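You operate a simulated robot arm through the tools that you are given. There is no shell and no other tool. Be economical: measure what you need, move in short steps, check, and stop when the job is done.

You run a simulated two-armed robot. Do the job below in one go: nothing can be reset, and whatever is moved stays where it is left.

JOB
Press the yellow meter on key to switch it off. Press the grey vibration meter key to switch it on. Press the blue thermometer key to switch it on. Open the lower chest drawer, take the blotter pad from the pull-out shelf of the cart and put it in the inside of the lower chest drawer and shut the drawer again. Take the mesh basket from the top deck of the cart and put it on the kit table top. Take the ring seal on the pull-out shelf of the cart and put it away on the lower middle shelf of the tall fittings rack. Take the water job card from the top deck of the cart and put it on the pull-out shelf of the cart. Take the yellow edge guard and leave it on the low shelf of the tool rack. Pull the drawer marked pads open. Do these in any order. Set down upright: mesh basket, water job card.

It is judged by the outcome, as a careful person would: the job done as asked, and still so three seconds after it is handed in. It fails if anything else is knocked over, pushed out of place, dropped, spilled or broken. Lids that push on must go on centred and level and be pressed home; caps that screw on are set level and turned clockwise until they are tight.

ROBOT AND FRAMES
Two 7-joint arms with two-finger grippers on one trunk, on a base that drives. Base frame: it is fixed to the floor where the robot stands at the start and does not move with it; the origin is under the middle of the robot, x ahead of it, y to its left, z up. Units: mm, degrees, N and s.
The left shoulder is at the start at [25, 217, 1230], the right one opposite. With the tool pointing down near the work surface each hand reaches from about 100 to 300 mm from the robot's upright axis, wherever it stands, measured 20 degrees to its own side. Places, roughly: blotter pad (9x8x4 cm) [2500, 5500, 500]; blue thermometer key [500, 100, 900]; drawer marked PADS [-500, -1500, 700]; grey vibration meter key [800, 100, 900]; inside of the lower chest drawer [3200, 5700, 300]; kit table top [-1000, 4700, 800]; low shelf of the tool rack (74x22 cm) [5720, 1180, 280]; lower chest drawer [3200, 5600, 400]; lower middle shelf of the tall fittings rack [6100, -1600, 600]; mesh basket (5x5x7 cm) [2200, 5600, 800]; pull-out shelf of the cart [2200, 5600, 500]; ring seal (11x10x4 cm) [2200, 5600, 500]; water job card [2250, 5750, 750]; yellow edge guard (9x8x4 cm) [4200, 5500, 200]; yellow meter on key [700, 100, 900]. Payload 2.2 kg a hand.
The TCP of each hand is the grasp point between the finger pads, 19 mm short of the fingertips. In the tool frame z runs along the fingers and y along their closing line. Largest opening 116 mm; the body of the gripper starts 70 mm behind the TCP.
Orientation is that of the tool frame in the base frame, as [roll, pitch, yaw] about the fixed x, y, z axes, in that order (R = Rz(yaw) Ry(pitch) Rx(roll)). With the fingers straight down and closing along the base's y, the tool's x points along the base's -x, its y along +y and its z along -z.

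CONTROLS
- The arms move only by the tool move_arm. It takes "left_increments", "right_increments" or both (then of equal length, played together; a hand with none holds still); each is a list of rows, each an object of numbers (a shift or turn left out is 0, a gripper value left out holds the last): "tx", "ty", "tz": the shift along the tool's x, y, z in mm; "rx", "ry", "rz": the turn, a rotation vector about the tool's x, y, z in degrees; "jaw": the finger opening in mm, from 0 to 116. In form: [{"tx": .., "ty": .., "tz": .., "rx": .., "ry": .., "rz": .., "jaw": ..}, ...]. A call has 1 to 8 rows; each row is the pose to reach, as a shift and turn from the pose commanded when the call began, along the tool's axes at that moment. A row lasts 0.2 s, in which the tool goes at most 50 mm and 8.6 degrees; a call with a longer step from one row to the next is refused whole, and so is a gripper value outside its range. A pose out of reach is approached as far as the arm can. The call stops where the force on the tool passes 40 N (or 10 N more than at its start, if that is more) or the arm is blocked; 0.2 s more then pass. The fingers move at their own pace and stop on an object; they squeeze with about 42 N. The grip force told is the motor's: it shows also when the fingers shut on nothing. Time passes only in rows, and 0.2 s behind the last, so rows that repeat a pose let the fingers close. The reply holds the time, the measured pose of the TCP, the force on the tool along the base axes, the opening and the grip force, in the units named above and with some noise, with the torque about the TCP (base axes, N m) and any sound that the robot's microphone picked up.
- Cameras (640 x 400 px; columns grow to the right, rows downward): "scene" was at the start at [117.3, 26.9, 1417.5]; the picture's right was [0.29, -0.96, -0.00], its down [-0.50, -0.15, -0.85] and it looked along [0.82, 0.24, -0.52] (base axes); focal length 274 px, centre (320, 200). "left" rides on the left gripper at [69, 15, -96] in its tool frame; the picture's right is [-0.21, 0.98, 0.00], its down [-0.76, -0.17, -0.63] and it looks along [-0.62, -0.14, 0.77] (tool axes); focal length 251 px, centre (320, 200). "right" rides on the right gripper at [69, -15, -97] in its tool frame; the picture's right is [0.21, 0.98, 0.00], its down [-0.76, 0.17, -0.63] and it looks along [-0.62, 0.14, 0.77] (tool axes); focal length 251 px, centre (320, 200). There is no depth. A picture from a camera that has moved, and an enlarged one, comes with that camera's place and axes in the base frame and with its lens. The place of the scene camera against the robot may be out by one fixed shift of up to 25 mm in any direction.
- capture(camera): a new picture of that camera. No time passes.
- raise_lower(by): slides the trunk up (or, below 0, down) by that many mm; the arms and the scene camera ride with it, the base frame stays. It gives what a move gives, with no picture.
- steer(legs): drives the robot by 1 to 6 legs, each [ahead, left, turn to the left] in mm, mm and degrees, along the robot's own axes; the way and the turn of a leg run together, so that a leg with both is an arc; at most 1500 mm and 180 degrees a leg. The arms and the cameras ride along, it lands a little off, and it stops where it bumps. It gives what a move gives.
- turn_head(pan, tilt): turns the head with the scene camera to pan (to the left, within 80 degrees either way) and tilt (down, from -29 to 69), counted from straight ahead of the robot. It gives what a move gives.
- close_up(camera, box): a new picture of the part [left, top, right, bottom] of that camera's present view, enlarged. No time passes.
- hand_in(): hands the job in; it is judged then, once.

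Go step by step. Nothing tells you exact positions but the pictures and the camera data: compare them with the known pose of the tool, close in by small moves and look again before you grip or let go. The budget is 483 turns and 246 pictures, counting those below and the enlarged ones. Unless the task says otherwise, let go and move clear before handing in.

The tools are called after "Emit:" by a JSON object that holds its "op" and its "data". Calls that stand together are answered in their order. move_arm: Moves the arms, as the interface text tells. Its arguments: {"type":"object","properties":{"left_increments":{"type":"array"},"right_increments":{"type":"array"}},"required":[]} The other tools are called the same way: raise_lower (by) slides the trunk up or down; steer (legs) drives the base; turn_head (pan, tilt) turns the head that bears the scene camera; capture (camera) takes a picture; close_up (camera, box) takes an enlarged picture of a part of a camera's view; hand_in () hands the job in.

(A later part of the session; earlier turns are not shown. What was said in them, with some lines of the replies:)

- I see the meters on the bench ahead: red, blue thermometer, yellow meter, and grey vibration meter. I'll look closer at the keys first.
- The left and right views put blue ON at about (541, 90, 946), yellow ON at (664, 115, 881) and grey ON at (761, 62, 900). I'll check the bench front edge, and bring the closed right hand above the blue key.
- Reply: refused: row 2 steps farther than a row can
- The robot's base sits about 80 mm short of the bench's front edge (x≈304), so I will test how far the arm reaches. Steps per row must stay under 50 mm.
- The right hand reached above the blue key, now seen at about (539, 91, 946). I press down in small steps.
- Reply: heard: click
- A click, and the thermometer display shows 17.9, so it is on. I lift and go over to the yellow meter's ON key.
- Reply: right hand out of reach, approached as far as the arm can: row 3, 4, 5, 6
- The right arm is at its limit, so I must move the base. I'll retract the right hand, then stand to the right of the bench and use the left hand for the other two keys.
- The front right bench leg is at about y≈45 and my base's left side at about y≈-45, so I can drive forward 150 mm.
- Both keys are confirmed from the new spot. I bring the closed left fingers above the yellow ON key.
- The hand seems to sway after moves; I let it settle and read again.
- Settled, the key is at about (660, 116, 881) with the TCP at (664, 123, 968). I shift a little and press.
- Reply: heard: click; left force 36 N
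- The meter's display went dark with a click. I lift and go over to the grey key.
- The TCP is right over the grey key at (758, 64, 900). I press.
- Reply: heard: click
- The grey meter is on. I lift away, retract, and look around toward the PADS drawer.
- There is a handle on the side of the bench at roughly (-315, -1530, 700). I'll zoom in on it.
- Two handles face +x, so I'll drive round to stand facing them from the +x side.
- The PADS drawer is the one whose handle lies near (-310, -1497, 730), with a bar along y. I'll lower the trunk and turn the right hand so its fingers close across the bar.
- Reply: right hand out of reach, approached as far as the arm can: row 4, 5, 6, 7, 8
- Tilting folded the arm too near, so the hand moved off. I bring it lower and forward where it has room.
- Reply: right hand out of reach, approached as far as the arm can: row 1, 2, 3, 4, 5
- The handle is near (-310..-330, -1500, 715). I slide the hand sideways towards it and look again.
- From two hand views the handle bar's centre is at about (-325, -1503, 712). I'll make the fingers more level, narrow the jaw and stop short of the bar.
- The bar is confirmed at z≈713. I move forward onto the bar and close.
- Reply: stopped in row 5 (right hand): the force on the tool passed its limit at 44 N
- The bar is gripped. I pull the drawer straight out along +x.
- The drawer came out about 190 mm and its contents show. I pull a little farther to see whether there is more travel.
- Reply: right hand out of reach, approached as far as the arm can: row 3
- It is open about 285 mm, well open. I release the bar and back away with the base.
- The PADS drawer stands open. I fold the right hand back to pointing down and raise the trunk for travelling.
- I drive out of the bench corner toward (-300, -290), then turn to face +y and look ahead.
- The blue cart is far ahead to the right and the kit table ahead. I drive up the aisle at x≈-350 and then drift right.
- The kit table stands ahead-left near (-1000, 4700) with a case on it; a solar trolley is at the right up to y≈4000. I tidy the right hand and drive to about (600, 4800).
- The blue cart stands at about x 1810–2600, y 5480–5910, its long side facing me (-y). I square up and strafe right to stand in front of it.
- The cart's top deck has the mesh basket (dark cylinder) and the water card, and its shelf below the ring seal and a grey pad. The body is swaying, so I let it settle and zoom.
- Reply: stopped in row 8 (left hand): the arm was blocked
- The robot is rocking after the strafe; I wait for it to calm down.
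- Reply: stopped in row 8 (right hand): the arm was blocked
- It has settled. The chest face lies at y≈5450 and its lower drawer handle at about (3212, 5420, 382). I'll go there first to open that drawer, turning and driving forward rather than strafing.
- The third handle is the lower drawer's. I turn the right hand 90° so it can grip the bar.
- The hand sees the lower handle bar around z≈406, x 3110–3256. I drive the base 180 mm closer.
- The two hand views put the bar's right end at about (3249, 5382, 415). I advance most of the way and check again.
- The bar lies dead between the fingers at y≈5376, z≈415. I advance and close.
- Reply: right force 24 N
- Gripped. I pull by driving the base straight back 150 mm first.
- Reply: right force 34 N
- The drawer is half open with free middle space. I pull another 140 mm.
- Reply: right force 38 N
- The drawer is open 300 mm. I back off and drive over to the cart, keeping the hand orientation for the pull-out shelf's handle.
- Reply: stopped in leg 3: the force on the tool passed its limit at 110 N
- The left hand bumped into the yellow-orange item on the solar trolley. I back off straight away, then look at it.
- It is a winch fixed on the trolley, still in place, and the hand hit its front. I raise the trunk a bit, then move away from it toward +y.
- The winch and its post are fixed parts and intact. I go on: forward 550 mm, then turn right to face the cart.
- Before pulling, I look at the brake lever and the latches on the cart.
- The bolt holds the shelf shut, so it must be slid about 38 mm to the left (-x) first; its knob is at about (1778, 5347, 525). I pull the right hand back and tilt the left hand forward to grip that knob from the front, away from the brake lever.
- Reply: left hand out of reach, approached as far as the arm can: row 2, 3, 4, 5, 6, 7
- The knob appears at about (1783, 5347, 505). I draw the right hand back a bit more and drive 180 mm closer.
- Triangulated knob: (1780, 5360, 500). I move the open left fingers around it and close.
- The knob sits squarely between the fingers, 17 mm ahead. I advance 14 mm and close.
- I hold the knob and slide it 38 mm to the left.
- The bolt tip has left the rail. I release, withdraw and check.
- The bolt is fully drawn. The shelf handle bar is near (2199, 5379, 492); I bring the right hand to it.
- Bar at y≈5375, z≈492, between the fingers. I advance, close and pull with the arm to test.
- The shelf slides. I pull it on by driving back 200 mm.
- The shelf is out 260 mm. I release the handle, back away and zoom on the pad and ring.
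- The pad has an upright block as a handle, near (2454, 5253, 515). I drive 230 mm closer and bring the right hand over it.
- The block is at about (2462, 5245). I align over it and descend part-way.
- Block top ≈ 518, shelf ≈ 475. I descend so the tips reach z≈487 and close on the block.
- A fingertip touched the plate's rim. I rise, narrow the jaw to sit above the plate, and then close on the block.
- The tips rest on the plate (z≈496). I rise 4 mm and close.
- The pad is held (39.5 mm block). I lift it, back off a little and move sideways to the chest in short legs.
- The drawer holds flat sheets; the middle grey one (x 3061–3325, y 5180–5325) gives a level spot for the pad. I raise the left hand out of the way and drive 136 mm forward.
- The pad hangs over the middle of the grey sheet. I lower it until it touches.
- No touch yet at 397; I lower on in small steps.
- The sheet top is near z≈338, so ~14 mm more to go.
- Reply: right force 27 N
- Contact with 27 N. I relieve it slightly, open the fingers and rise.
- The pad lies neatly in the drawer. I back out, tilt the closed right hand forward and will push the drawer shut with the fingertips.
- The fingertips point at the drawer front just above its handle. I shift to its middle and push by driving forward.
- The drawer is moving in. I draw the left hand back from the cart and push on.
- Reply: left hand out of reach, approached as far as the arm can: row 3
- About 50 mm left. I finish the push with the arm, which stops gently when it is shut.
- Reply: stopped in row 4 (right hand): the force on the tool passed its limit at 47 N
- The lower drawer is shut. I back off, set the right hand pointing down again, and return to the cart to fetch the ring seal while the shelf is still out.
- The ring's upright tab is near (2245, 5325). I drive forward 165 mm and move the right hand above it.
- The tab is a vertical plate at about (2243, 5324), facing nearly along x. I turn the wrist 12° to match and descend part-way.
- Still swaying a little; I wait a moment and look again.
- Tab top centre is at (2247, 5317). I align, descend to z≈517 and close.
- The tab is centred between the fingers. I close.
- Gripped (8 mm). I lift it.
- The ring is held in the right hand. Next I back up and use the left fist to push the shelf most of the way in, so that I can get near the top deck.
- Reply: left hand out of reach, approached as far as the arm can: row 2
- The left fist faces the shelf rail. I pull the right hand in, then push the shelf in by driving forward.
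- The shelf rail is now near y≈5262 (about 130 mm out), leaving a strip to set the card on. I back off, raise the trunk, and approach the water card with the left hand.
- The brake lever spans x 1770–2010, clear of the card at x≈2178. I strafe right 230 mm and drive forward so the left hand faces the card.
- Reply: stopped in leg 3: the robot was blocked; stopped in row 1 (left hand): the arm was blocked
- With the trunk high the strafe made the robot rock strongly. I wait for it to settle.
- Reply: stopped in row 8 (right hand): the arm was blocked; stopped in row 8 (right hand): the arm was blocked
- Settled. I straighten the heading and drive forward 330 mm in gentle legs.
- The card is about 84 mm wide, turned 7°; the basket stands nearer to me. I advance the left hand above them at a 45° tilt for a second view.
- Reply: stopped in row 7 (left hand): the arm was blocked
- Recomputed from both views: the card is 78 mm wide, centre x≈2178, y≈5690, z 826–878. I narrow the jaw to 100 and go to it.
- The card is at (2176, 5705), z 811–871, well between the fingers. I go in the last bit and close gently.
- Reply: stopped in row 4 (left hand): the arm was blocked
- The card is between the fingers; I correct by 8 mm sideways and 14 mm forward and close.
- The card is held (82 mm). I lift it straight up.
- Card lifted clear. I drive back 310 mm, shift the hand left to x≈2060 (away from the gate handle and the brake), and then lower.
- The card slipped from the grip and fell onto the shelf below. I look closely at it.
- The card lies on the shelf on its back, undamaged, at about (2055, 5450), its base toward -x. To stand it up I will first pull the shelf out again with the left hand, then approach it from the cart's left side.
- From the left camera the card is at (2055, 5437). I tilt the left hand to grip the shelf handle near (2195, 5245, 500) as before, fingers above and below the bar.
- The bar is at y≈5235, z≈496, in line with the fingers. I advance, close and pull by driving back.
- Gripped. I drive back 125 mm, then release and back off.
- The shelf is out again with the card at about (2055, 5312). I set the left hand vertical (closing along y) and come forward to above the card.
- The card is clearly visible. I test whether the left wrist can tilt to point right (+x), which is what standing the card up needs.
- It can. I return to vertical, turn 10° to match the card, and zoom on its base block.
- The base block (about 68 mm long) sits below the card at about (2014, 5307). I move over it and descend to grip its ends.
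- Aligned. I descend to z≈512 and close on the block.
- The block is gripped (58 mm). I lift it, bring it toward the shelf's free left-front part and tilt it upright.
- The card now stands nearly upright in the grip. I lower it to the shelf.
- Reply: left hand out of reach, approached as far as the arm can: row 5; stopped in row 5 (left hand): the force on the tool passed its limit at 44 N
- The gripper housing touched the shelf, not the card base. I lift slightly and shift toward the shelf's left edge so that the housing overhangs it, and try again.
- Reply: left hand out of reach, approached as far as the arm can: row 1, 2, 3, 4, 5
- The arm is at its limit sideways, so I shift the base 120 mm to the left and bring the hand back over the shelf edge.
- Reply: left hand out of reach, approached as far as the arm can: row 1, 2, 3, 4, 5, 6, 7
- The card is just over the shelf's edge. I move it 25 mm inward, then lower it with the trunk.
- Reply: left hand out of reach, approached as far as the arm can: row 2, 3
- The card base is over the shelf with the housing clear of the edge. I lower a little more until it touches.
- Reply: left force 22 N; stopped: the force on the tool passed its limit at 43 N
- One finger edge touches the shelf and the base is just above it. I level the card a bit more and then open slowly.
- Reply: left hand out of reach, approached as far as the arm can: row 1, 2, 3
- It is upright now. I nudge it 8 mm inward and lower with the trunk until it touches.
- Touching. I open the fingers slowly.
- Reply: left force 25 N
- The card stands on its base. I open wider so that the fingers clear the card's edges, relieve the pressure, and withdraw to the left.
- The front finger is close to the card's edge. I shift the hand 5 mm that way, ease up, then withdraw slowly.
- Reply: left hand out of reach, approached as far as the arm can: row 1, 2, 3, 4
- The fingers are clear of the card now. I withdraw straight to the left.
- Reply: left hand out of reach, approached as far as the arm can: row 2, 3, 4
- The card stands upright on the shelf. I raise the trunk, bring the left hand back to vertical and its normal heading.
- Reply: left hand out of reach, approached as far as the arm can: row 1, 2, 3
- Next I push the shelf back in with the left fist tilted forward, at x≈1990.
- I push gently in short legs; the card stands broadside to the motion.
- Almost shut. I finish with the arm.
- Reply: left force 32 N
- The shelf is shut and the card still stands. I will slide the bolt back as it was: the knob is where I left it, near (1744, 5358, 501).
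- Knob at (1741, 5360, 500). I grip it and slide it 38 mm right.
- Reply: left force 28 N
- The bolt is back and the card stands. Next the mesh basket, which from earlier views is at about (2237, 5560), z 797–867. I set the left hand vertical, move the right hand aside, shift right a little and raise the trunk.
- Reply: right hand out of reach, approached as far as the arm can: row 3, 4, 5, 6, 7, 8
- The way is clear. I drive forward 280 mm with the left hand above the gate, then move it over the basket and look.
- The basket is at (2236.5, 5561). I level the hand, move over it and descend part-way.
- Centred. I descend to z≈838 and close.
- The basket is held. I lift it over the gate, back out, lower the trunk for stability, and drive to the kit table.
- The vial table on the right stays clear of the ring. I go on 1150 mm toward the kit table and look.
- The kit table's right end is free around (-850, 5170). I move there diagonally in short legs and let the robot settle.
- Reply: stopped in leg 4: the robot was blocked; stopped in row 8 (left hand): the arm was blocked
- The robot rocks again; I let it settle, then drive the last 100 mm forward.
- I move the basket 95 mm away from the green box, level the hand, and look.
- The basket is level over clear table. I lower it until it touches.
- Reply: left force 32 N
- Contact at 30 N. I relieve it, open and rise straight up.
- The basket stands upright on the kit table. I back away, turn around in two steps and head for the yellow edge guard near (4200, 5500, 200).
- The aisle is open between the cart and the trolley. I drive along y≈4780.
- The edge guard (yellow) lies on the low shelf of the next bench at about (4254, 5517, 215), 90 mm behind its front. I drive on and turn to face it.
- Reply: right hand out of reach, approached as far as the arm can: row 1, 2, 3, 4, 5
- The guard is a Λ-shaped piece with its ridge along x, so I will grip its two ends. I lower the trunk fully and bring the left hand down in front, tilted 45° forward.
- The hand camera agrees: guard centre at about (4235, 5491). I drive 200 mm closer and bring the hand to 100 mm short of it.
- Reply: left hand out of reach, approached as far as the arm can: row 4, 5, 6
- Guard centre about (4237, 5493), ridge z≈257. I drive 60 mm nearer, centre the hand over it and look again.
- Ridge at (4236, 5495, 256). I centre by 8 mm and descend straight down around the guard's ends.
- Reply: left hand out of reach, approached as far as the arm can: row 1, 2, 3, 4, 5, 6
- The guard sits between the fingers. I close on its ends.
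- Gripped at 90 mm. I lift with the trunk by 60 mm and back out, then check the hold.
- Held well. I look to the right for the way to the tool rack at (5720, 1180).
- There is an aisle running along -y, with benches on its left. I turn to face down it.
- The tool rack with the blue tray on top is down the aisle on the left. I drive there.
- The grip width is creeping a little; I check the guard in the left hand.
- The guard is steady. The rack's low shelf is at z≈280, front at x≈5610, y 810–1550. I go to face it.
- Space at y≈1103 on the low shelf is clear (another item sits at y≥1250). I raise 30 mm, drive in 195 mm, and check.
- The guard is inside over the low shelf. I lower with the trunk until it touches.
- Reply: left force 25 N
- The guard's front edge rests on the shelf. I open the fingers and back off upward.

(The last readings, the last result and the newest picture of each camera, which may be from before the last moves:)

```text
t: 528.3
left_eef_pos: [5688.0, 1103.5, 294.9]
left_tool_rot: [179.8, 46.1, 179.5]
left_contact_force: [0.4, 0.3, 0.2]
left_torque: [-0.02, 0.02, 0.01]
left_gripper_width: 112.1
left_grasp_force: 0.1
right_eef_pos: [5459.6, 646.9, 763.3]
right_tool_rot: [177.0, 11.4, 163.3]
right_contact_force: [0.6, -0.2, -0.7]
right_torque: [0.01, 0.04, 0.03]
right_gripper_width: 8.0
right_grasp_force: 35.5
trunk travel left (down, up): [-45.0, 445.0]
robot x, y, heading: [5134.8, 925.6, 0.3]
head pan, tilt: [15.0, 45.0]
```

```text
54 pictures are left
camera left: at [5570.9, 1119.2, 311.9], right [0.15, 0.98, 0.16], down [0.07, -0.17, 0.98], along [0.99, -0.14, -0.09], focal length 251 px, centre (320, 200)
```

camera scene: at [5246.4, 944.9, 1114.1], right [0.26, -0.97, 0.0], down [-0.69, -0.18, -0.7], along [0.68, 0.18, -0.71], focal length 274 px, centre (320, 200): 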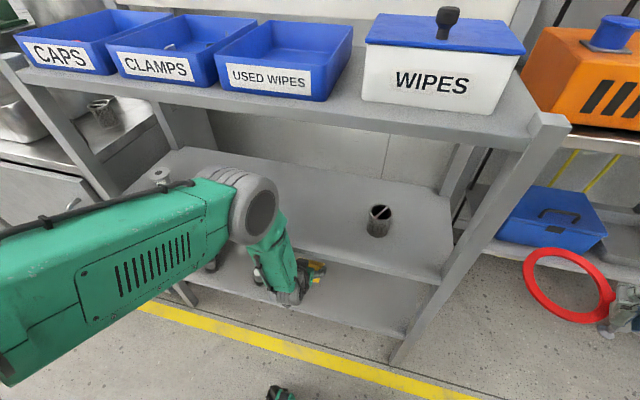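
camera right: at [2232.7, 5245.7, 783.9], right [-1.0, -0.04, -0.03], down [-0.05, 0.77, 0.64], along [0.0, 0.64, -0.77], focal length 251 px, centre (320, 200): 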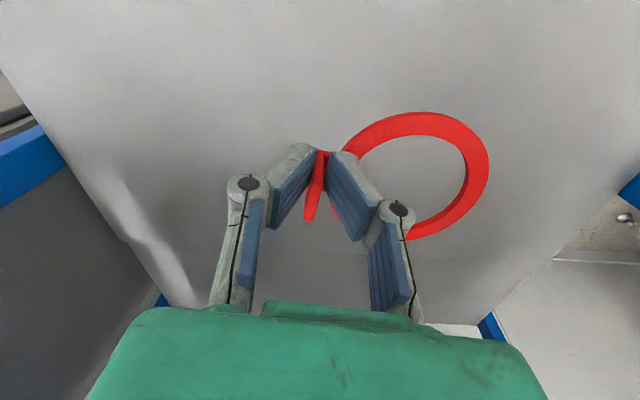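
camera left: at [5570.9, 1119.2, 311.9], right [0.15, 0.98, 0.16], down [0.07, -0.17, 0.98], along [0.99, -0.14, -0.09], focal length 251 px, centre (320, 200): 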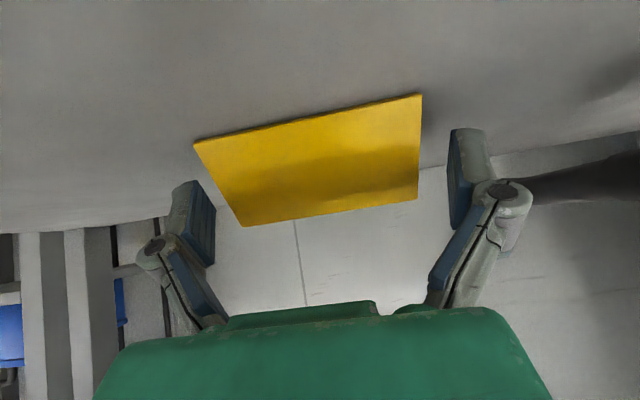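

The guard rests on the shelf and the fingers are clear of it. I lift away and back out.

Emit:
{"op": "raise_lower", "data": {"by": 65}}

Emit:
{"op": "steer", "data": {"legs": [[-250, 0, 0]]}}

Emit:
{"op": "capture", "data": {"camera": "left"}}

```text
t: 529.4
left_eef_pos: [5688.6, 1102.5, 359.6]
left_tool_rot: [179.7, 45.9, 179.5]
left_contact_force: [0.5, -0.2, -0.6]
left_torque: [-0.01, 0.01, -0.02]
left_gripper_width: 112.2
left_grasp_force: 0.1
right_eef_pos: [5458.7, 648.7, 827.7]
right_tool_rot: [177.0, 11.5, 163.3]
right_contact_force: [-0.4, 0.4, -0.1]
right_torque: [-0.03, 0.04, -0.01]
right_gripper_width: 8.2
right_grasp_force: 35.7
trunk travel left (down, up): [-110.0, 380.0]
robot x, y, heading: [5137.7, 922.0, 0.2]
head pan, tilt: [15.0, 45.0]
```

```text
t: 531.2
left_eef_pos: [5434.4, 1104.1, 360.3]
left_tool_rot: [179.6, 46.1, 179.5]
left_contact_force: [0.2, -0.3, 0.4]
left_torque: [0.01, 0.02, 0.0]
left_gripper_width: 112.1
left_grasp_force: 0.0
right_eef_pos: [5205.5, 647.4, 828.2]
right_tool_rot: [177.1, 11.4, 163.4]
right_contact_force: [0.0, 0.5, -0.5]
right_torque: [-0.02, -0.02, -0.01]
right_gripper_width: 8.4
right_grasp_force: 35.4
trunk travel left (down, up): [-110.0, 380.0]
robot x, y, heading: [4884.4, 927.3, 0.4]
head pan, tilt: [15.0, 45.0]
```

```text
53 pictures are left
camera left: at [5316.2, 1119.3, 377.3], right [0.15, 0.98, 0.16], down [0.07, -0.17, 0.98], along [0.99, -0.14, -0.09], focal length 251 px, centre (320, 200)
```

left: 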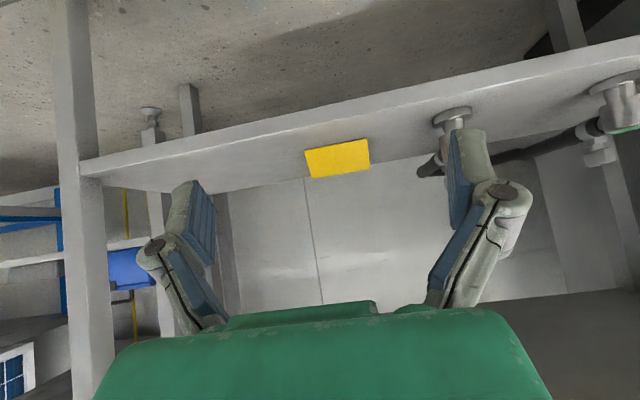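

The guard is in place. I go on to the tall fittings rack near (6100, -1600), turning down the aisle.

Emit:
{"op": "steer", "data": {"legs": [[-250, 0, 0], [0, 0, -90], [1300, 0, 0], [950, 0, 0]]}}

Emit:
{"op": "turn_head", "data": {"pan": 65, "tilt": 20}}

Emit:
{"op": "capture", "data": {"camera": "scene"}}

```text
t: 547.2
left_eef_pos: [4828.2, -1815.9, 361.3]
left_tool_rot: [179.6, 46.2, 90.2]
left_contact_force: [-0.2, 1.7, -0.3]
left_torque: [-0.02, 0.04, 0.0]
left_gripper_width: 112.3
left_grasp_force: 0.1
right_eef_pos: [4369.3, -1592.9, 828.8]
right_tool_rot: [176.9, 11.5, 74.2]
right_contact_force: [0.3, -1.0, -0.6]
right_torque: [0.02, 0.03, -0.01]
right_gripper_width: 7.9
right_grasp_force: 35.7
trunk travel left (down, up): [-110.0, 380.0]
robot x, y, heading: [4643.3, -1268.1, -89.4]
head pan, tilt: [15.0, 45.0]
```

```text
t: 548.4
left_eef_pos: [4828.7, -1815.3, 362.2]
left_tool_rot: [179.7, 46.3, 90.1]
left_contact_force: [-0.2, -0.6, -0.6]
left_torque: [0.01, 0.0, 0.01]
left_gripper_width: 112.1
left_grasp_force: 0.0
right_eef_pos: [4369.9, -1592.8, 827.6]
right_tool_rot: [176.9, 11.6, 74.1]
right_contact_force: [-0.6, -0.4, -0.3]
right_torque: [0.01, 0.02, 0.01]
right_gripper_width: 7.9
right_grasp_force: 35.7
trunk travel left (down, up): [-110.0, 380.0]
robot x, y, heading: [4640.1, -1267.6, -88.9]
head pan, tilt: [65.0, 20.0]
```

```text
52 pictures are left
camera scene: at [4714.9, -1347.4, 1171.0], right [-0.41, -0.91, 0.0], down [-0.31, 0.14, -0.94], along [0.86, -0.38, -0.34], focal length 274 px, centre (320, 200)
```

scene: 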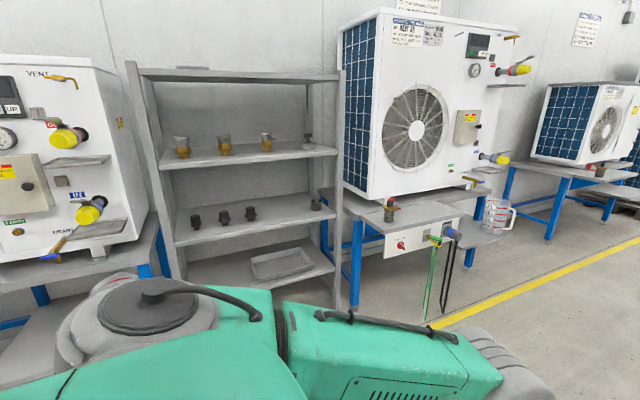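

The target is the shelf with the black fittings (z≈600), free around y≈-1730. It needs the ring brought in with the hand tilted about 35°, so I fold the left arm in and prepare the right hand here in the open.

Emit:
{"op": "move_arm", "data": {"left_increments": [{"ry": 5.7, "tx": -5, "tz": -40}, {"ry": 11.5, "tx": -10, "tz": -80}, {"ry": 17, "tx": -15, "tz": -120}, {"ry": 23, "tx": -20, "tz": -160}, {"ry": 28.7, "tx": -25, "tz": -200}, {"ry": 34.5, "tx": -30, "tz": -240}, {"ry": 40, "tx": -35, "tz": -280}, {"ry": 46, "tx": -40, "tz": -316}], "right_increments": [{"tx": -23, "ty": 6, "tz": 5, "rz": -2, "rx": -0.4}, {"tx": -46, "ty": 12, "tz": 10, "rz": -4, "rx": -0.8}, {"tx": -69, "ty": 18, "tz": 15, "rz": -6, "rx": -1.2}, {"tx": -92, "ty": 24, "tz": 20, "rz": -8, "rx": -1.6}, {"tx": -115, "ty": 30, "tz": 25, "rz": -10, "rx": -2}, {"tx": -138, "ty": 38, "tz": 30, "rz": -12, "rx": -2.4}, {"tx": -161, "ty": 46, "tz": 34, "rz": -14, "rx": -2.8}, {"tx": -184, "ty": 54, "tz": 37, "rz": -15.7, "rx": -3.2}]}}

Emit:
{"op": "move_arm", "data": {"right_increments": [{"ry": -8}, {"ry": -16}, {"ry": -24}, {"ry": -24}]}}

Emit:
{"op": "capture", "data": {"camera": "right"}}

```text
t: 550.2
left_eef_pos: [4825.5, -1612.6, 608.2]
left_tool_rot: [179.7, 0.3, 90.3]
left_contact_force: [-0.2, 0.9, 0.6]
left_torque: [0.0, -0.01, -0.04]
left_gripper_width: 111.8
left_grasp_force: 0.0
right_eef_pos: [4374.4, -1787.4, 833.1]
right_tool_rot: [176.9, 12.6, 90.2]
right_contact_force: [0.1, 0.2, -0.5]
right_torque: [0.01, 0.01, -0.03]
right_gripper_width: 8.1
right_grasp_force: 35.3
trunk travel left (down, up): [-110.0, 380.0]
robot x, y, heading: [4647.2, -1269.8, -89.3]
head pan, tilt: [65.0, 20.0]
```

```text
t: 551.2
left_eef_pos: [4826.2, -1614.3, 607.6]
left_tool_rot: [179.7, 0.3, 90.4]
left_contact_force: [-0.4, 0.2, -0.2]
left_torque: [0.0, 0.02, 0.02]
left_gripper_width: 112.0
left_grasp_force: 0.1
right_eef_pos: [4373.7, -1787.2, 834.7]
right_tool_rot: [176.4, 36.5, 88.7]
right_contact_force: [0.0, -0.6, 0.1]
right_torque: [-0.02, 0.05, -0.04]
right_gripper_width: 8.0
right_grasp_force: 35.6
trunk travel left (down, up): [-110.0, 380.0]
robot x, y, heading: [4644.6, -1266.8, -89.2]
head pan, tilt: [65.0, 20.0]
```

```text
51 pictures are left
camera right: at [4356.0, -1676.1, 867.5], right [0.98, 0.18, -0.08], down [0.12, -0.23, 0.97], along [0.16, -0.96, -0.25], focal length 251 px, centre (320, 200)
```

right: 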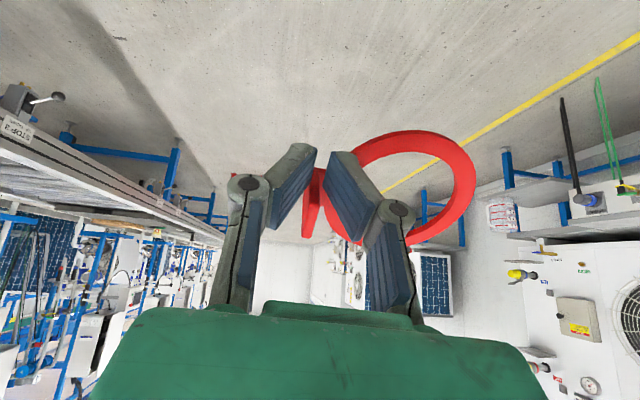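

The ring is still firmly held. I go to face the rack.

Emit:
{"op": "steer", "data": {"legs": [[240, 0, 0], [0, 0, 89.2], [560, 0, 0]]}}

Emit:
{"op": "turn_head", "data": {"pan": 0, "tilt": 25}}

Emit:
{"op": "capture", "data": {"camera": "scene"}}

Emit:
{"op": "capture", "data": {"camera": "right"}}

```text
t: 559.6
left_eef_pos: [5548.3, -1337.5, 608.0]
left_tool_rot: [179.9, 0.3, 178.9]
left_contact_force: [0.2, 0.1, 0.5]
left_torque: [-0.07, 0.02, 0.01]
left_gripper_width: 111.8
left_grasp_force: 0.1
right_eef_pos: [5709.6, -1795.8, 832.5]
right_tool_rot: [176.4, 36.4, 177.2]
right_contact_force: [-0.8, -0.3, 0.1]
right_torque: [-0.03, 0.01, 0.02]
right_gripper_width: 8.3
right_grasp_force: 36.0
trunk travel left (down, up): [-110.0, 380.0]
robot x, y, heading: [5195.0, -1513.7, -0.9]
head pan, tilt: [65.0, 20.0]
```

```text
t: 560.9
left_eef_pos: [5546.7, -1338.4, 608.6]
left_tool_rot: [179.8, 0.5, 178.8]
left_contact_force: [1.1, -0.3, 0.5]
left_torque: [0.01, 0.02, 0.01]
left_gripper_width: 112.1
left_grasp_force: 0.1
right_eef_pos: [5707.6, -1795.7, 834.7]
right_tool_rot: [176.4, 36.6, 177.1]
right_contact_force: [0.3, -0.4, 0.0]
right_torque: [0.01, 0.0, -0.03]
right_gripper_width: 8.1
right_grasp_force: 35.7
trunk travel left (down, up): [-110.0, 380.0]
robot x, y, heading: [5199.4, -1514.5, -0.7]
head pan, tilt: [0.0, 25.0]
```

```text
50 pictures are left
camera scene: at [5318.5, -1515.3, 1162.7], right [-0.01, -1.0, 0.0], down [-0.43, 0.0, -0.9], along [0.9, -0.01, -0.43], focal length 274 px, centre (320, 200)
```

scene: 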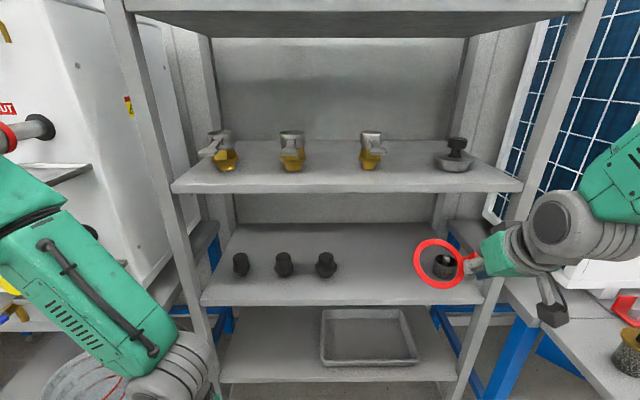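

```text
49 pictures are left
camera right: at [5594.2, -1812.8, 868.7], right [-0.16, 0.98, -0.08], down [0.23, 0.11, 0.97], along [0.96, 0.14, -0.25], focal length 251 px, centre (320, 200)
```

right: 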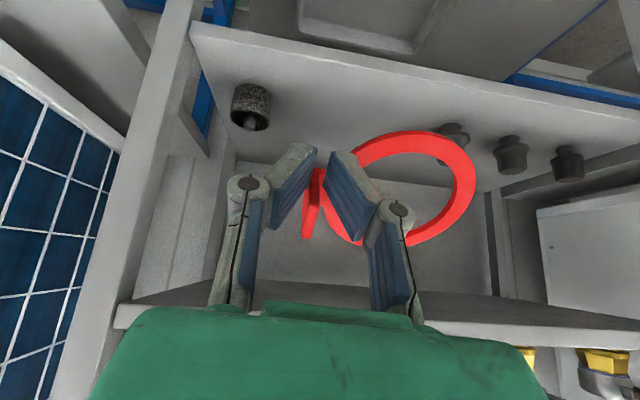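

The rack's shelf: front edge x≈5875, z≈600, shelf above at z≈905; free gap y -1568…-1886. I pull the left hand in, lower the trunk 135 mm, shift the ring 24 mm left, and drive in carefully.

Emit:
{"op": "move_arm", "data": {"left_increments": [{"tx": 25}, {"tx": 50}, {"tx": 70}], "right_increments": [{"ty": 8}, {"ty": 16}, {"ty": 24}]}}

Emit:
{"op": "raise_lower", "data": {"by": -108}}

Emit:
{"op": "steer", "data": {"legs": [[150, 0, 0.7]]}}

Emit:
{"op": "capture", "data": {"camera": "right"}}

Emit:
{"op": "capture", "data": {"camera": "scene"}}

```text
t: 561.7
left_eef_pos: [5478.9, -1335.3, 609.3]
left_tool_rot: [-180.0, 0.6, 178.9]
left_contact_force: [0.0, -0.1, 0.6]
left_torque: [0.01, -0.02, -0.01]
left_gripper_width: 112.3
left_grasp_force: 0.0
right_eef_pos: [5706.6, -1771.5, 837.0]
right_tool_rot: [176.5, 36.6, 177.2]
right_contact_force: [0.0, 0.0, 0.0]
right_torque: [0.0, 0.05, -0.01]
right_gripper_width: 8.2
right_grasp_force: 35.9
trunk travel left (down, up): [-110.0, 380.0]
robot x, y, heading: [5195.3, -1512.0, -0.9]
head pan, tilt: [0.0, 25.0]
```

```text
t: 563.1
left_eef_pos: [5478.4, -1335.6, 501.4]
left_tool_rot: [179.9, 0.6, 178.8]
left_contact_force: [0.1, 0.3, 0.7]
left_torque: [-0.01, 0.02, 0.0]
left_gripper_width: 112.1
left_grasp_force: 0.0
right_eef_pos: [5707.1, -1771.3, 729.3]
right_tool_rot: [176.4, 36.7, 177.2]
right_contact_force: [-0.9, -0.2, 0.1]
right_torque: [0.0, -0.02, -0.01]
right_gripper_width: 8.1
right_grasp_force: 36.0
trunk travel left (down, up): [-2.0, 488.0]
robot x, y, heading: [5195.6, -1514.2, -0.7]
head pan, tilt: [0.0, 25.0]
```

```text
t: 564.5
left_eef_pos: [5630.2, -1334.2, 501.4]
left_tool_rot: [179.8, 0.5, 179.6]
left_contact_force: [-0.9, 0.6, 0.3]
left_torque: [-0.01, 0.01, -0.01]
left_gripper_width: 112.2
left_grasp_force: 0.0
right_eef_pos: [5863.5, -1767.4, 727.7]
right_tool_rot: [176.4, 36.6, 177.9]
right_contact_force: [0.3, 0.7, -0.2]
right_torque: [-0.01, 0.03, -0.02]
right_gripper_width: 7.9
right_grasp_force: 35.8
trunk travel left (down, up): [-2.0, 488.0]
robot x, y, heading: [5351.3, -1515.8, 0.1]
head pan, tilt: [0.0, 25.0]
```

```text
48 pictures are left
camera right: at [5751.5, -1785.1, 761.8], right [-0.17, 0.98, -0.08], down [0.23, 0.12, 0.97], along [0.96, 0.15, -0.25], focal length 251 px, centre (320, 200)
```

right: 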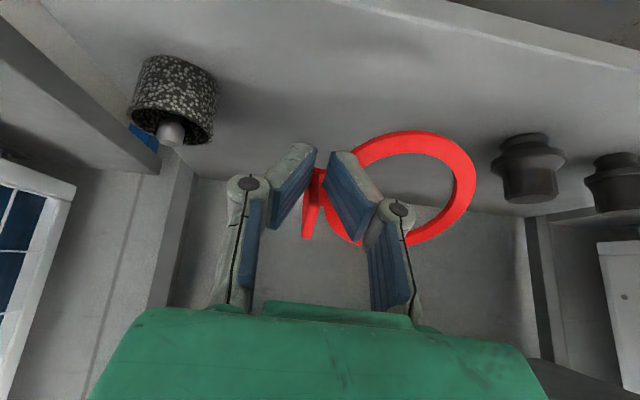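

```text
47 pictures are left
camera scene: at [5471.8, -1514.9, 1054.7], right [0.0, -1.0, 0.0], down [-0.43, 0.0, -0.9], along [0.9, 0.0, -0.43], focal length 274 px, centre (320, 200)
```

scene: 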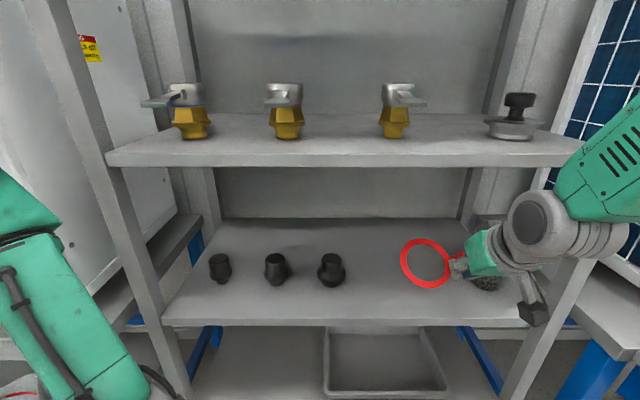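

Everything is clear. I shift the ring 30 mm further from the jar and drive in the last 92 mm.

Emit:
{"op": "move_arm", "data": {"right_increments": [{"ty": 15}, {"ty": 30}]}}

Emit:
{"op": "steer", "data": {"legs": [[92, 0, 0]]}}

Emit:
{"op": "capture", "data": {"camera": "scene"}}

Emit:
{"op": "capture", "data": {"camera": "right"}}

```text
t: 565.1
left_eef_pos: [5627.9, -1333.3, 503.0]
left_tool_rot: [179.8, 0.8, 179.5]
left_contact_force: [-0.6, 0.2, 0.6]
left_torque: [-0.01, 0.0, 0.01]
left_gripper_width: 112.0
left_grasp_force: 0.1
right_eef_pos: [5863.4, -1737.0, 729.8]
right_tool_rot: [176.3, 36.9, 177.7]
right_contact_force: [0.0, 0.1, -0.3]
right_torque: [0.03, 0.03, 0.02]
right_gripper_width: 8.3
right_grasp_force: 36.0
trunk travel left (down, up): [-2.0, 488.0]
robot x, y, heading: [5350.9, -1514.6, -0.1]
head pan, tilt: [0.0, 25.0]
```

```text
t: 566.2
left_eef_pos: [5718.6, -1334.6, 503.3]
left_tool_rot: [179.7, 0.8, 179.6]
left_contact_force: [0.1, 0.1, 0.1]
left_torque: [-0.01, -0.02, -0.01]
left_gripper_width: 112.1
left_grasp_force: 0.1
right_eef_pos: [5952.3, -1738.8, 729.4]
right_tool_rot: [176.4, 36.9, 177.6]
right_contact_force: [-0.6, 0.0, -1.1]
right_torque: [0.01, 0.0, 0.03]
right_gripper_width: 8.0
right_grasp_force: 36.3
trunk travel left (down, up): [-2.0, 488.0]
robot x, y, heading: [5441.6, -1512.0, -0.1]
head pan, tilt: [0.0, 25.0]
```

```text
46 pictures are left
camera scene: at [5558.2, -1518.2, 1055.2], right [0.0, -1.0, 0.0], down [-0.42, 0.0, -0.91], along [0.91, 0.0, -0.42], focal length 274 px, centre (320, 200)
```

scene: 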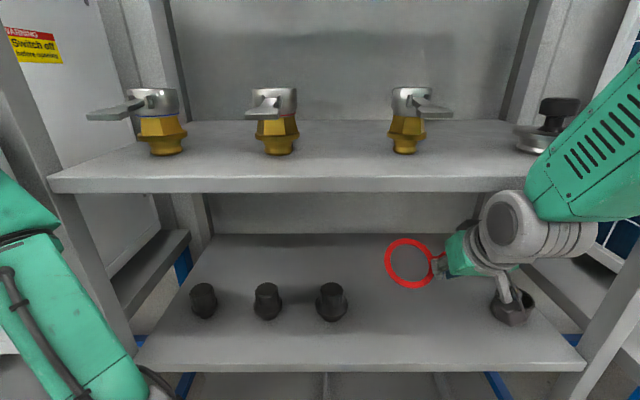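

```text
45 pictures are left
camera right: at [5838.3, -1757.8, 763.4], right [-0.17, 0.98, -0.08], down [0.23, 0.12, 0.97], along [0.96, 0.15, -0.24], focal length 251 px, centre (320, 200)
```

right: 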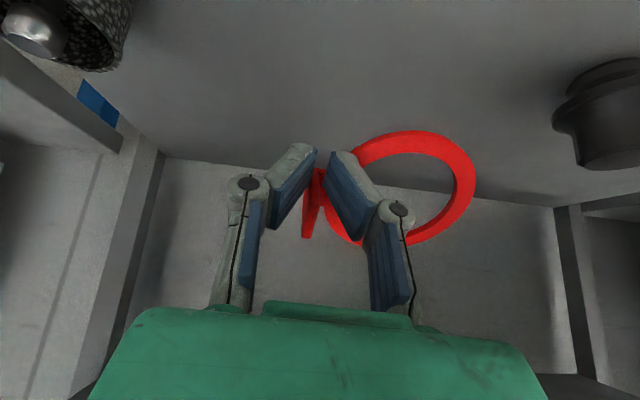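

In position. I lower the ring with the arm in small steps until it touches the shelf.

Emit:
{"op": "move_arm", "data": {"right_increments": [{"tx": 12, "tz": 16}, {"tx": 24, "tz": 32}, {"tx": 33, "tz": 44}, {"tx": 37, "tz": 49}, {"tx": 41, "tz": 54}, {"tx": 45, "tz": 60}]}}

Emit:
{"op": "capture", "data": {"camera": "right"}}

```text
t: 567.6
left_eef_pos: [5717.7, -1335.6, 503.5]
left_tool_rot: [179.7, 0.8, 179.3]
left_contact_force: [-0.2, 0.4, 0.2]
left_torque: [0.01, 0.01, 0.0]
left_gripper_width: 111.9
left_grasp_force: 0.1
right_eef_pos: [5949.7, -1734.8, 657.0]
right_tool_rot: [176.3, 36.8, 177.6]
right_contact_force: [-0.4, -1.3, 1.2]
right_torque: [0.03, 0.01, 0.01]
right_gripper_width: 8.1
right_grasp_force: 36.2
trunk travel left (down, up): [-2.0, 488.0]
robot x, y, heading: [5442.7, -1515.7, -0.1]
head pan, tilt: [0.0, 25.0]
```

```text
44 pictures are left
camera right: at [5836.7, -1753.2, 689.7], right [-0.17, 0.98, -0.08], down [0.23, 0.12, 0.97], along [0.96, 0.15, -0.24], focal length 251 px, centre (320, 200)
```

right: 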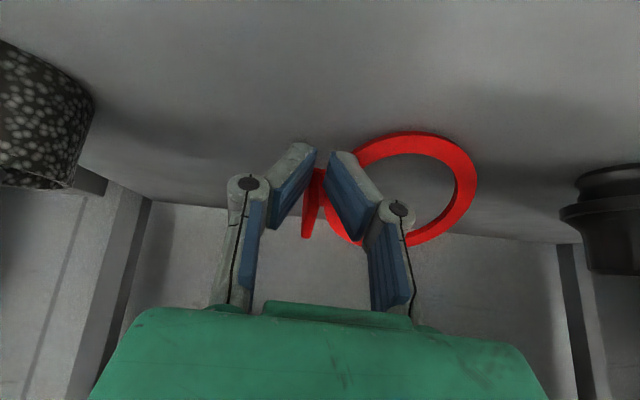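

No touch yet at 657; I continue in 4–5 mm steps.

Emit:
{"op": "move_arm", "data": {"right_increments": [{"tx": 3, "tz": 4}, {"tx": 6, "tz": 8}, {"tx": 9, "tz": 12}, {"tx": 12, "tz": 16}, {"tx": 15, "tz": 20}, {"tx": 18, "tz": 24}]}}

Emit:
{"op": "capture", "data": {"camera": "right"}}

```text
t: 568.6
left_eef_pos: [5719.1, -1334.9, 504.2]
left_tool_rot: [179.9, 0.9, 179.3]
left_contact_force: [-1.0, -0.3, -0.5]
left_torque: [-0.01, 0.02, -0.01]
left_gripper_width: 112.3
left_grasp_force: 0.0
right_eef_pos: [5950.1, -1733.6, 642.7]
right_tool_rot: [176.6, 37.3, 177.6]
right_contact_force: [-1.5, 2.7, 4.8]
right_torque: [0.1, 0.05, 0.04]
right_gripper_width: 8.5
right_grasp_force: 36.0
trunk travel left (down, up): [-2.0, 488.0]
robot x, y, heading: [5443.6, -1512.7, -0.1]
head pan, tilt: [0.0, 25.0]
stopped in row 4 (right hand): the force on the tool passed its limit at 45 N (the readings are from after the stop); the commanded pose is now the measured one
```

```text
43 pictures are left
camera right: at [5836.9, -1751.6, 675.1], right [-0.17, 0.98, -0.08], down [0.22, 0.12, 0.97], along [0.96, 0.14, -0.23], focal length 251 px, centre (320, 200)
```

right: 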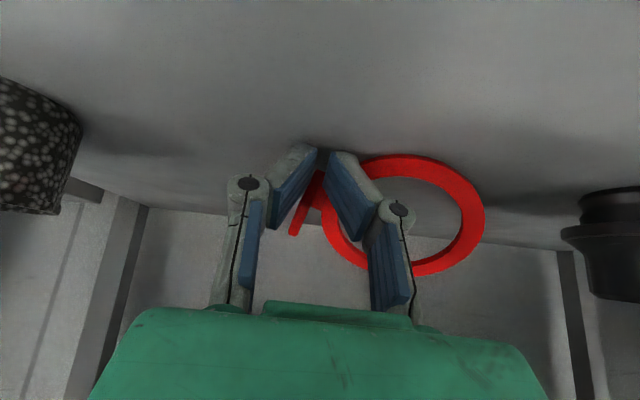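

The ring touched and is swivelling flat in the grip, as hoped. I press on a little.

Emit:
{"op": "move_arm", "data": {"right_increments": [{"tx": 2, "tz": 2.6}, {"tx": 4, "tz": 5.2}, {"tx": 6, "tz": 8}, {"tx": 8, "tz": 10.5}]}}

Emit:
{"op": "capture", "data": {"camera": "right"}}

```text
t: 569.1
left_eef_pos: [5717.8, -1334.3, 502.9]
left_tool_rot: [-179.9, 0.8, 179.3]
left_contact_force: [0.1, -0.8, 0.1]
left_torque: [0.02, 0.02, 0.01]
left_gripper_width: 111.8
left_grasp_force: 0.0
right_eef_pos: [5949.8, -1731.6, 641.7]
right_tool_rot: [176.7, 37.8, 177.7]
right_contact_force: [-6.8, 3.3, 12.0]
right_torque: [0.04, 0.12, 0.0]
right_gripper_width: 8.0
right_grasp_force: 36.0
trunk travel left (down, up): [-2.0, 488.0]
robot x, y, heading: [5442.2, -1515.6, -0.2]
head pan, tilt: [0.0, 25.0]
stopped in row 2 (right hand): the force on the tool passed its limit at 44 N (the readings are from after the stop); the commanded pose is now the measured one
```

```text
42 pictures are left
camera right: at [5837.2, -1750.2, 673.9], right [-0.16, 0.98, -0.09], down [0.21, 0.12, 0.97], along [0.96, 0.14, -0.23], focal length 251 px, centre (320, 200)
```

right: 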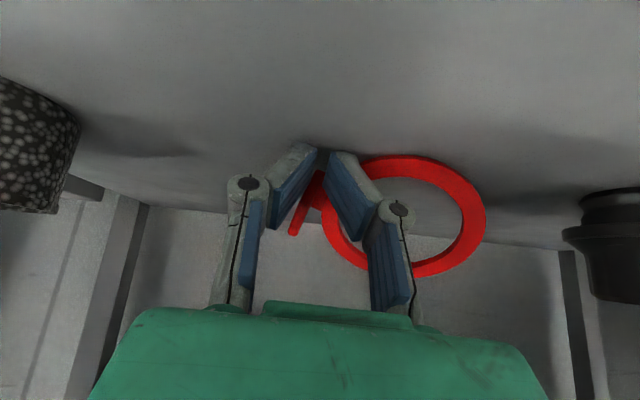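

The fingertips are at the shelf too. I tilt the hand back by 10° while rising slightly, to lay the ring flatter before releasing.

Emit:
{"op": "move_arm", "data": {"right_increments": [{"tz": -8, "tx": 3, "ry": 5}, {"tz": -14, "tx": 5, "ry": 10}, {"tz": -14, "tx": 7, "ry": 10}]}}

Emit:
{"op": "capture", "data": {"camera": "right"}}

Emit:
{"op": "close_up", "data": {"camera": "scene", "box": [360, 180, 640, 360]}}

```text
t: 569.9
left_eef_pos: [5716.9, -1333.2, 504.0]
left_tool_rot: [-179.9, 0.8, 179.2]
left_contact_force: [0.2, -0.4, -0.8]
left_torque: [0.02, 0.02, -0.01]
left_gripper_width: 112.1
left_grasp_force: 0.1
right_eef_pos: [5935.7, -1732.7, 648.6]
right_tool_rot: [177.0, 27.7, 178.3]
right_contact_force: [-0.5, -0.4, -0.7]
right_torque: [-0.03, 0.01, -0.01]
right_gripper_width: 8.1
right_grasp_force: 35.4
trunk travel left (down, up): [-2.0, 488.0]
robot x, y, heading: [5440.8, -1517.9, -0.3]
head pan, tilt: [0.0, 25.0]
```

```text
41 pictures are left
camera right: at [5830.7, -1752.0, 699.2], right [-0.18, 0.98, -0.05], down [0.38, 0.12, 0.92], along [0.91, 0.15, -0.39], focal length 251 px, centre (320, 200)
```

right: 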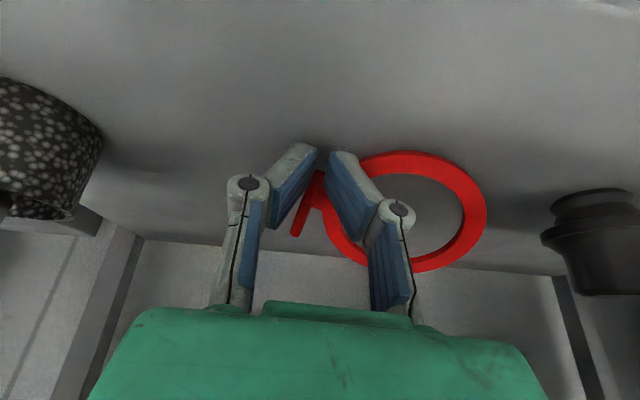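

```text
2.22 times, centred on (500, 270) of scene
camera zoom: at [5557.4, -1525.5, 1055.5], right [0.0, -1.0, -0.01], down [-0.42, 0.01, -0.91], along [0.91, 0.0, -0.42], focal length 609 px, centre (-80, 44)
```

zoom: 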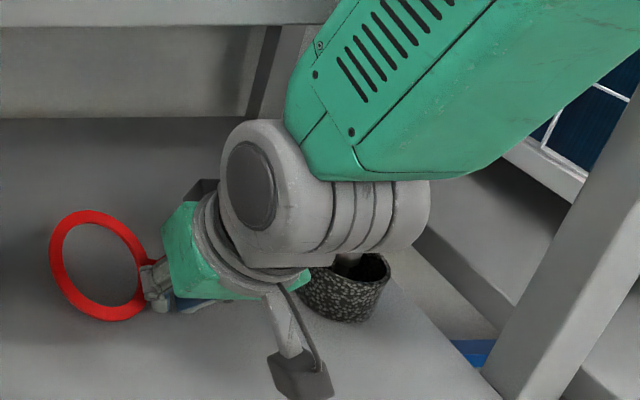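

The ring is now tilted only ~25°. I lower until it touches again and then release.

Emit:
{"op": "move_arm", "data": {"right_increments": [{"tx": 1.5, "tz": 2.7}, {"tx": 2.8, "tz": 5.3}, {"tx": 4.2, "tz": 8}, {"tx": 5.6, "tz": 10.6}]}}

Emit:
{"op": "move_arm", "data": {"right_increments": [{"jaw": 12}, {"jaw": 18}, {"jaw": 26}, {"jaw": 34}, {"jaw": 34}]}}

Emit:
{"op": "capture", "data": {"camera": "right"}}

```text
t: 570.7
left_eef_pos: [5716.9, -1333.9, 501.6]
left_tool_rot: [-179.5, 0.8, 179.2]
left_contact_force: [-0.3, 0.3, -0.4]
left_torque: [0.02, 0.0, 0.03]
left_gripper_width: 112.1
left_grasp_force: 0.0
right_eef_pos: [5939.2, -1732.3, 642.2]
right_tool_rot: [177.2, 28.2, 178.2]
right_contact_force: [-4.3, 2.5, 10.8]
right_torque: [0.3, 0.15, 0.06]
right_gripper_width: 8.3
right_grasp_force: 35.7
trunk travel left (down, up): [-2.0, 488.0]
robot x, y, heading: [5442.9, -1516.2, -0.4]
head pan, tilt: [0.0, 25.0]
stopped in row 4 (right hand): the force on the tool passed its limit at 43 N (the readings are from after the stop); the commanded pose is now the measured one
```

```text
t: 571.9
left_eef_pos: [5716.7, -1332.4, 501.8]
left_tool_rot: [-179.7, 0.6, 179.0]
left_contact_force: [-0.2, -0.1, -0.1]
left_torque: [0.0, 0.0, -0.01]
left_gripper_width: 111.9
left_grasp_force: 0.1
right_eef_pos: [5939.4, -1731.9, 641.6]
right_tool_rot: [177.3, 28.1, 178.2]
right_contact_force: [1.3, 0.5, 5.9]
right_torque: [-0.01, 0.01, -0.03]
right_gripper_width: 34.6
right_grasp_force: 0.0
trunk travel left (down, up): [-2.0, 488.0]
robot x, y, heading: [5442.5, -1516.1, -0.2]
head pan, tilt: [0.0, 25.0]
```

```text
39 pictures are left
camera right: at [5832.6, -1749.5, 692.0], right [-0.18, 0.98, -0.06], down [0.37, 0.13, 0.92], along [0.91, 0.14, -0.39], focal length 251 px, centre (320, 200)
```

right: 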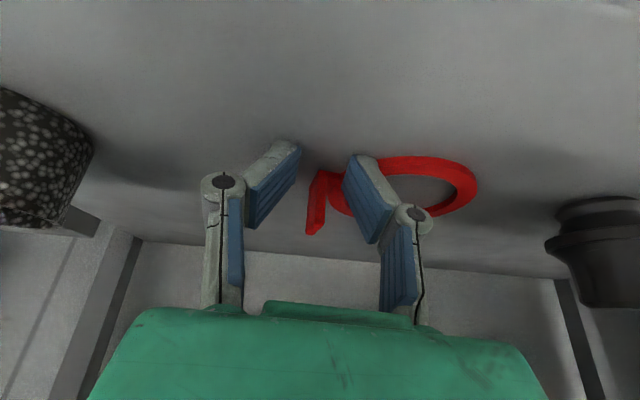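

The ring lies flat on the shelf with its tab up. I withdraw along the fingers and back out.

Emit:
{"op": "move_arm", "data": {"right_increments": [{"tz": -15}, {"tz": -35}, {"tz": -60}, {"tz": -85}]}}

Emit:
{"op": "capture", "data": {"camera": "right"}}

```text
t: 572.9
left_eef_pos: [5716.1, -1331.4, 501.1]
left_tool_rot: [-179.7, 0.7, 179.1]
left_contact_force: [0.3, -0.4, -0.1]
left_torque: [-0.02, -0.01, 0.0]
left_gripper_width: 112.2
left_grasp_force: 0.1
right_eef_pos: [5900.0, -1733.1, 718.1]
right_tool_rot: [177.2, 27.9, 178.4]
right_contact_force: [-1.1, -0.3, 0.8]
right_torque: [-0.02, -0.01, -0.01]
right_gripper_width: 34.0
right_grasp_force: 0.1
trunk travel left (down, up): [-2.0, 488.0]
robot x, y, heading: [5441.5, -1516.0, -0.1]
head pan, tilt: [0.0, 25.0]
```

```text
38 pictures are left
camera right: at [5793.1, -1751.0, 768.3], right [-0.18, 0.98, -0.06], down [0.37, 0.13, 0.92], along [0.91, 0.14, -0.39], focal length 251 px, centre (320, 200)
```

right: 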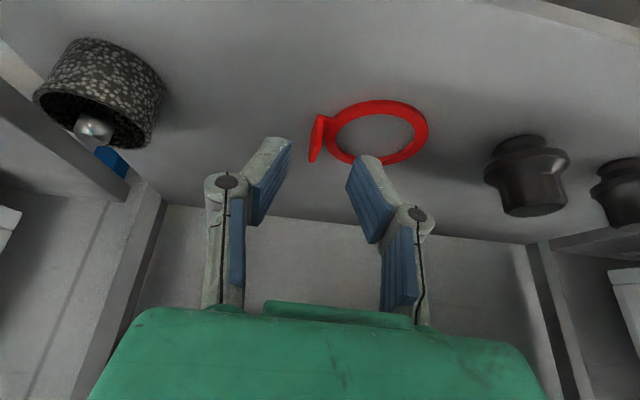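

The ring lies flat on the lower middle shelf, inside the edge. I back out clear of the rack and take a final look.

Emit:
{"op": "steer", "data": {"legs": [[-350, 0, 0]]}}

Emit:
{"op": "capture", "data": {"camera": "scene"}}

```text
t: 575.2
left_eef_pos: [5361.7, -1332.0, 501.5]
left_tool_rot: [-179.5, 0.6, 178.8]
left_contact_force: [0.7, 0.3, 0.0]
left_torque: [0.03, 0.0, 0.01]
left_gripper_width: 111.9
left_grasp_force: 0.0
right_eef_pos: [5542.9, -1732.6, 718.1]
right_tool_rot: [177.4, 27.9, 178.1]
right_contact_force: [0.8, -0.4, 0.8]
right_torque: [0.0, -0.02, 0.0]
right_gripper_width: 34.4
right_grasp_force: 0.1
trunk travel left (down, up): [-2.0, 488.0]
robot x, y, heading: [5080.2, -1512.8, -0.4]
head pan, tilt: [0.0, 25.0]
```

```text
37 pictures are left
camera scene: at [5205.7, -1521.9, 1054.8], right [-0.01, -1.0, -0.01], down [-0.42, 0.01, -0.91], along [0.91, -0.01, -0.42], focal length 274 px, centre (320, 200)
```

scene: 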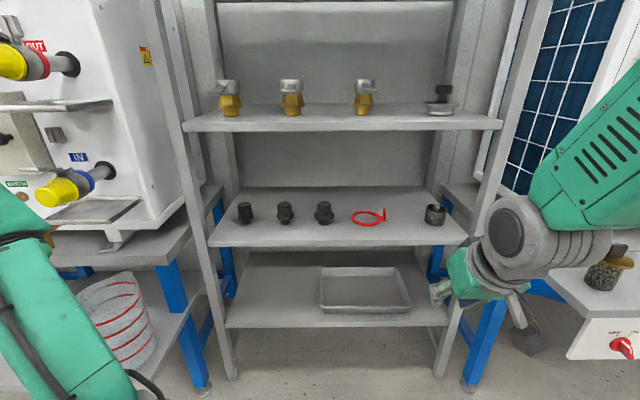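

The ring seal lies flat among the undisturbed fittings on the lower middle shelf, and both hands are empty and clear. All the tasks have been carried out, so I hand the job in.

Emit:
{"op": "hand_in", "data": {}}

```text
The job is handed in.
```

I carried out every task and handed the job in, but the run was not clean: I dropped the water job card once and bumped a trolley once.

- **Meters:** the yellow meter is off, and the grey vibration meter and blue thermometer are on.
- **Lower chest drawer:** the blotter pad is inside, resting on a grey sheet that was already there, and the drawer is shut.
- **Mesh basket:** it stands upright on the kit table.
- **Ring seal:** it lies flat on the lower middle shelf of the tall fittings rack. I let it go slightly tilted, and it settled flat.
- **Water job card:** it slipped from the gripper and fell about 400 mm onto the pull-out shelf. I saw no damage and stood it upright there. I have not looked at it since I re-bolted the shelf.
- **Edge guard:** it is on the low shelf of the tool rack.
- **PADS drawer:** it is open by about 285 mm.

I unbolted and pulled out the cart's shelf to reach the items, then pushed it back in and slid the bolt home.

While I was driving, the left hand hit the winch on the solar trolley with about 110 N. The winch and trolley looked undamaged and in place afterwards.
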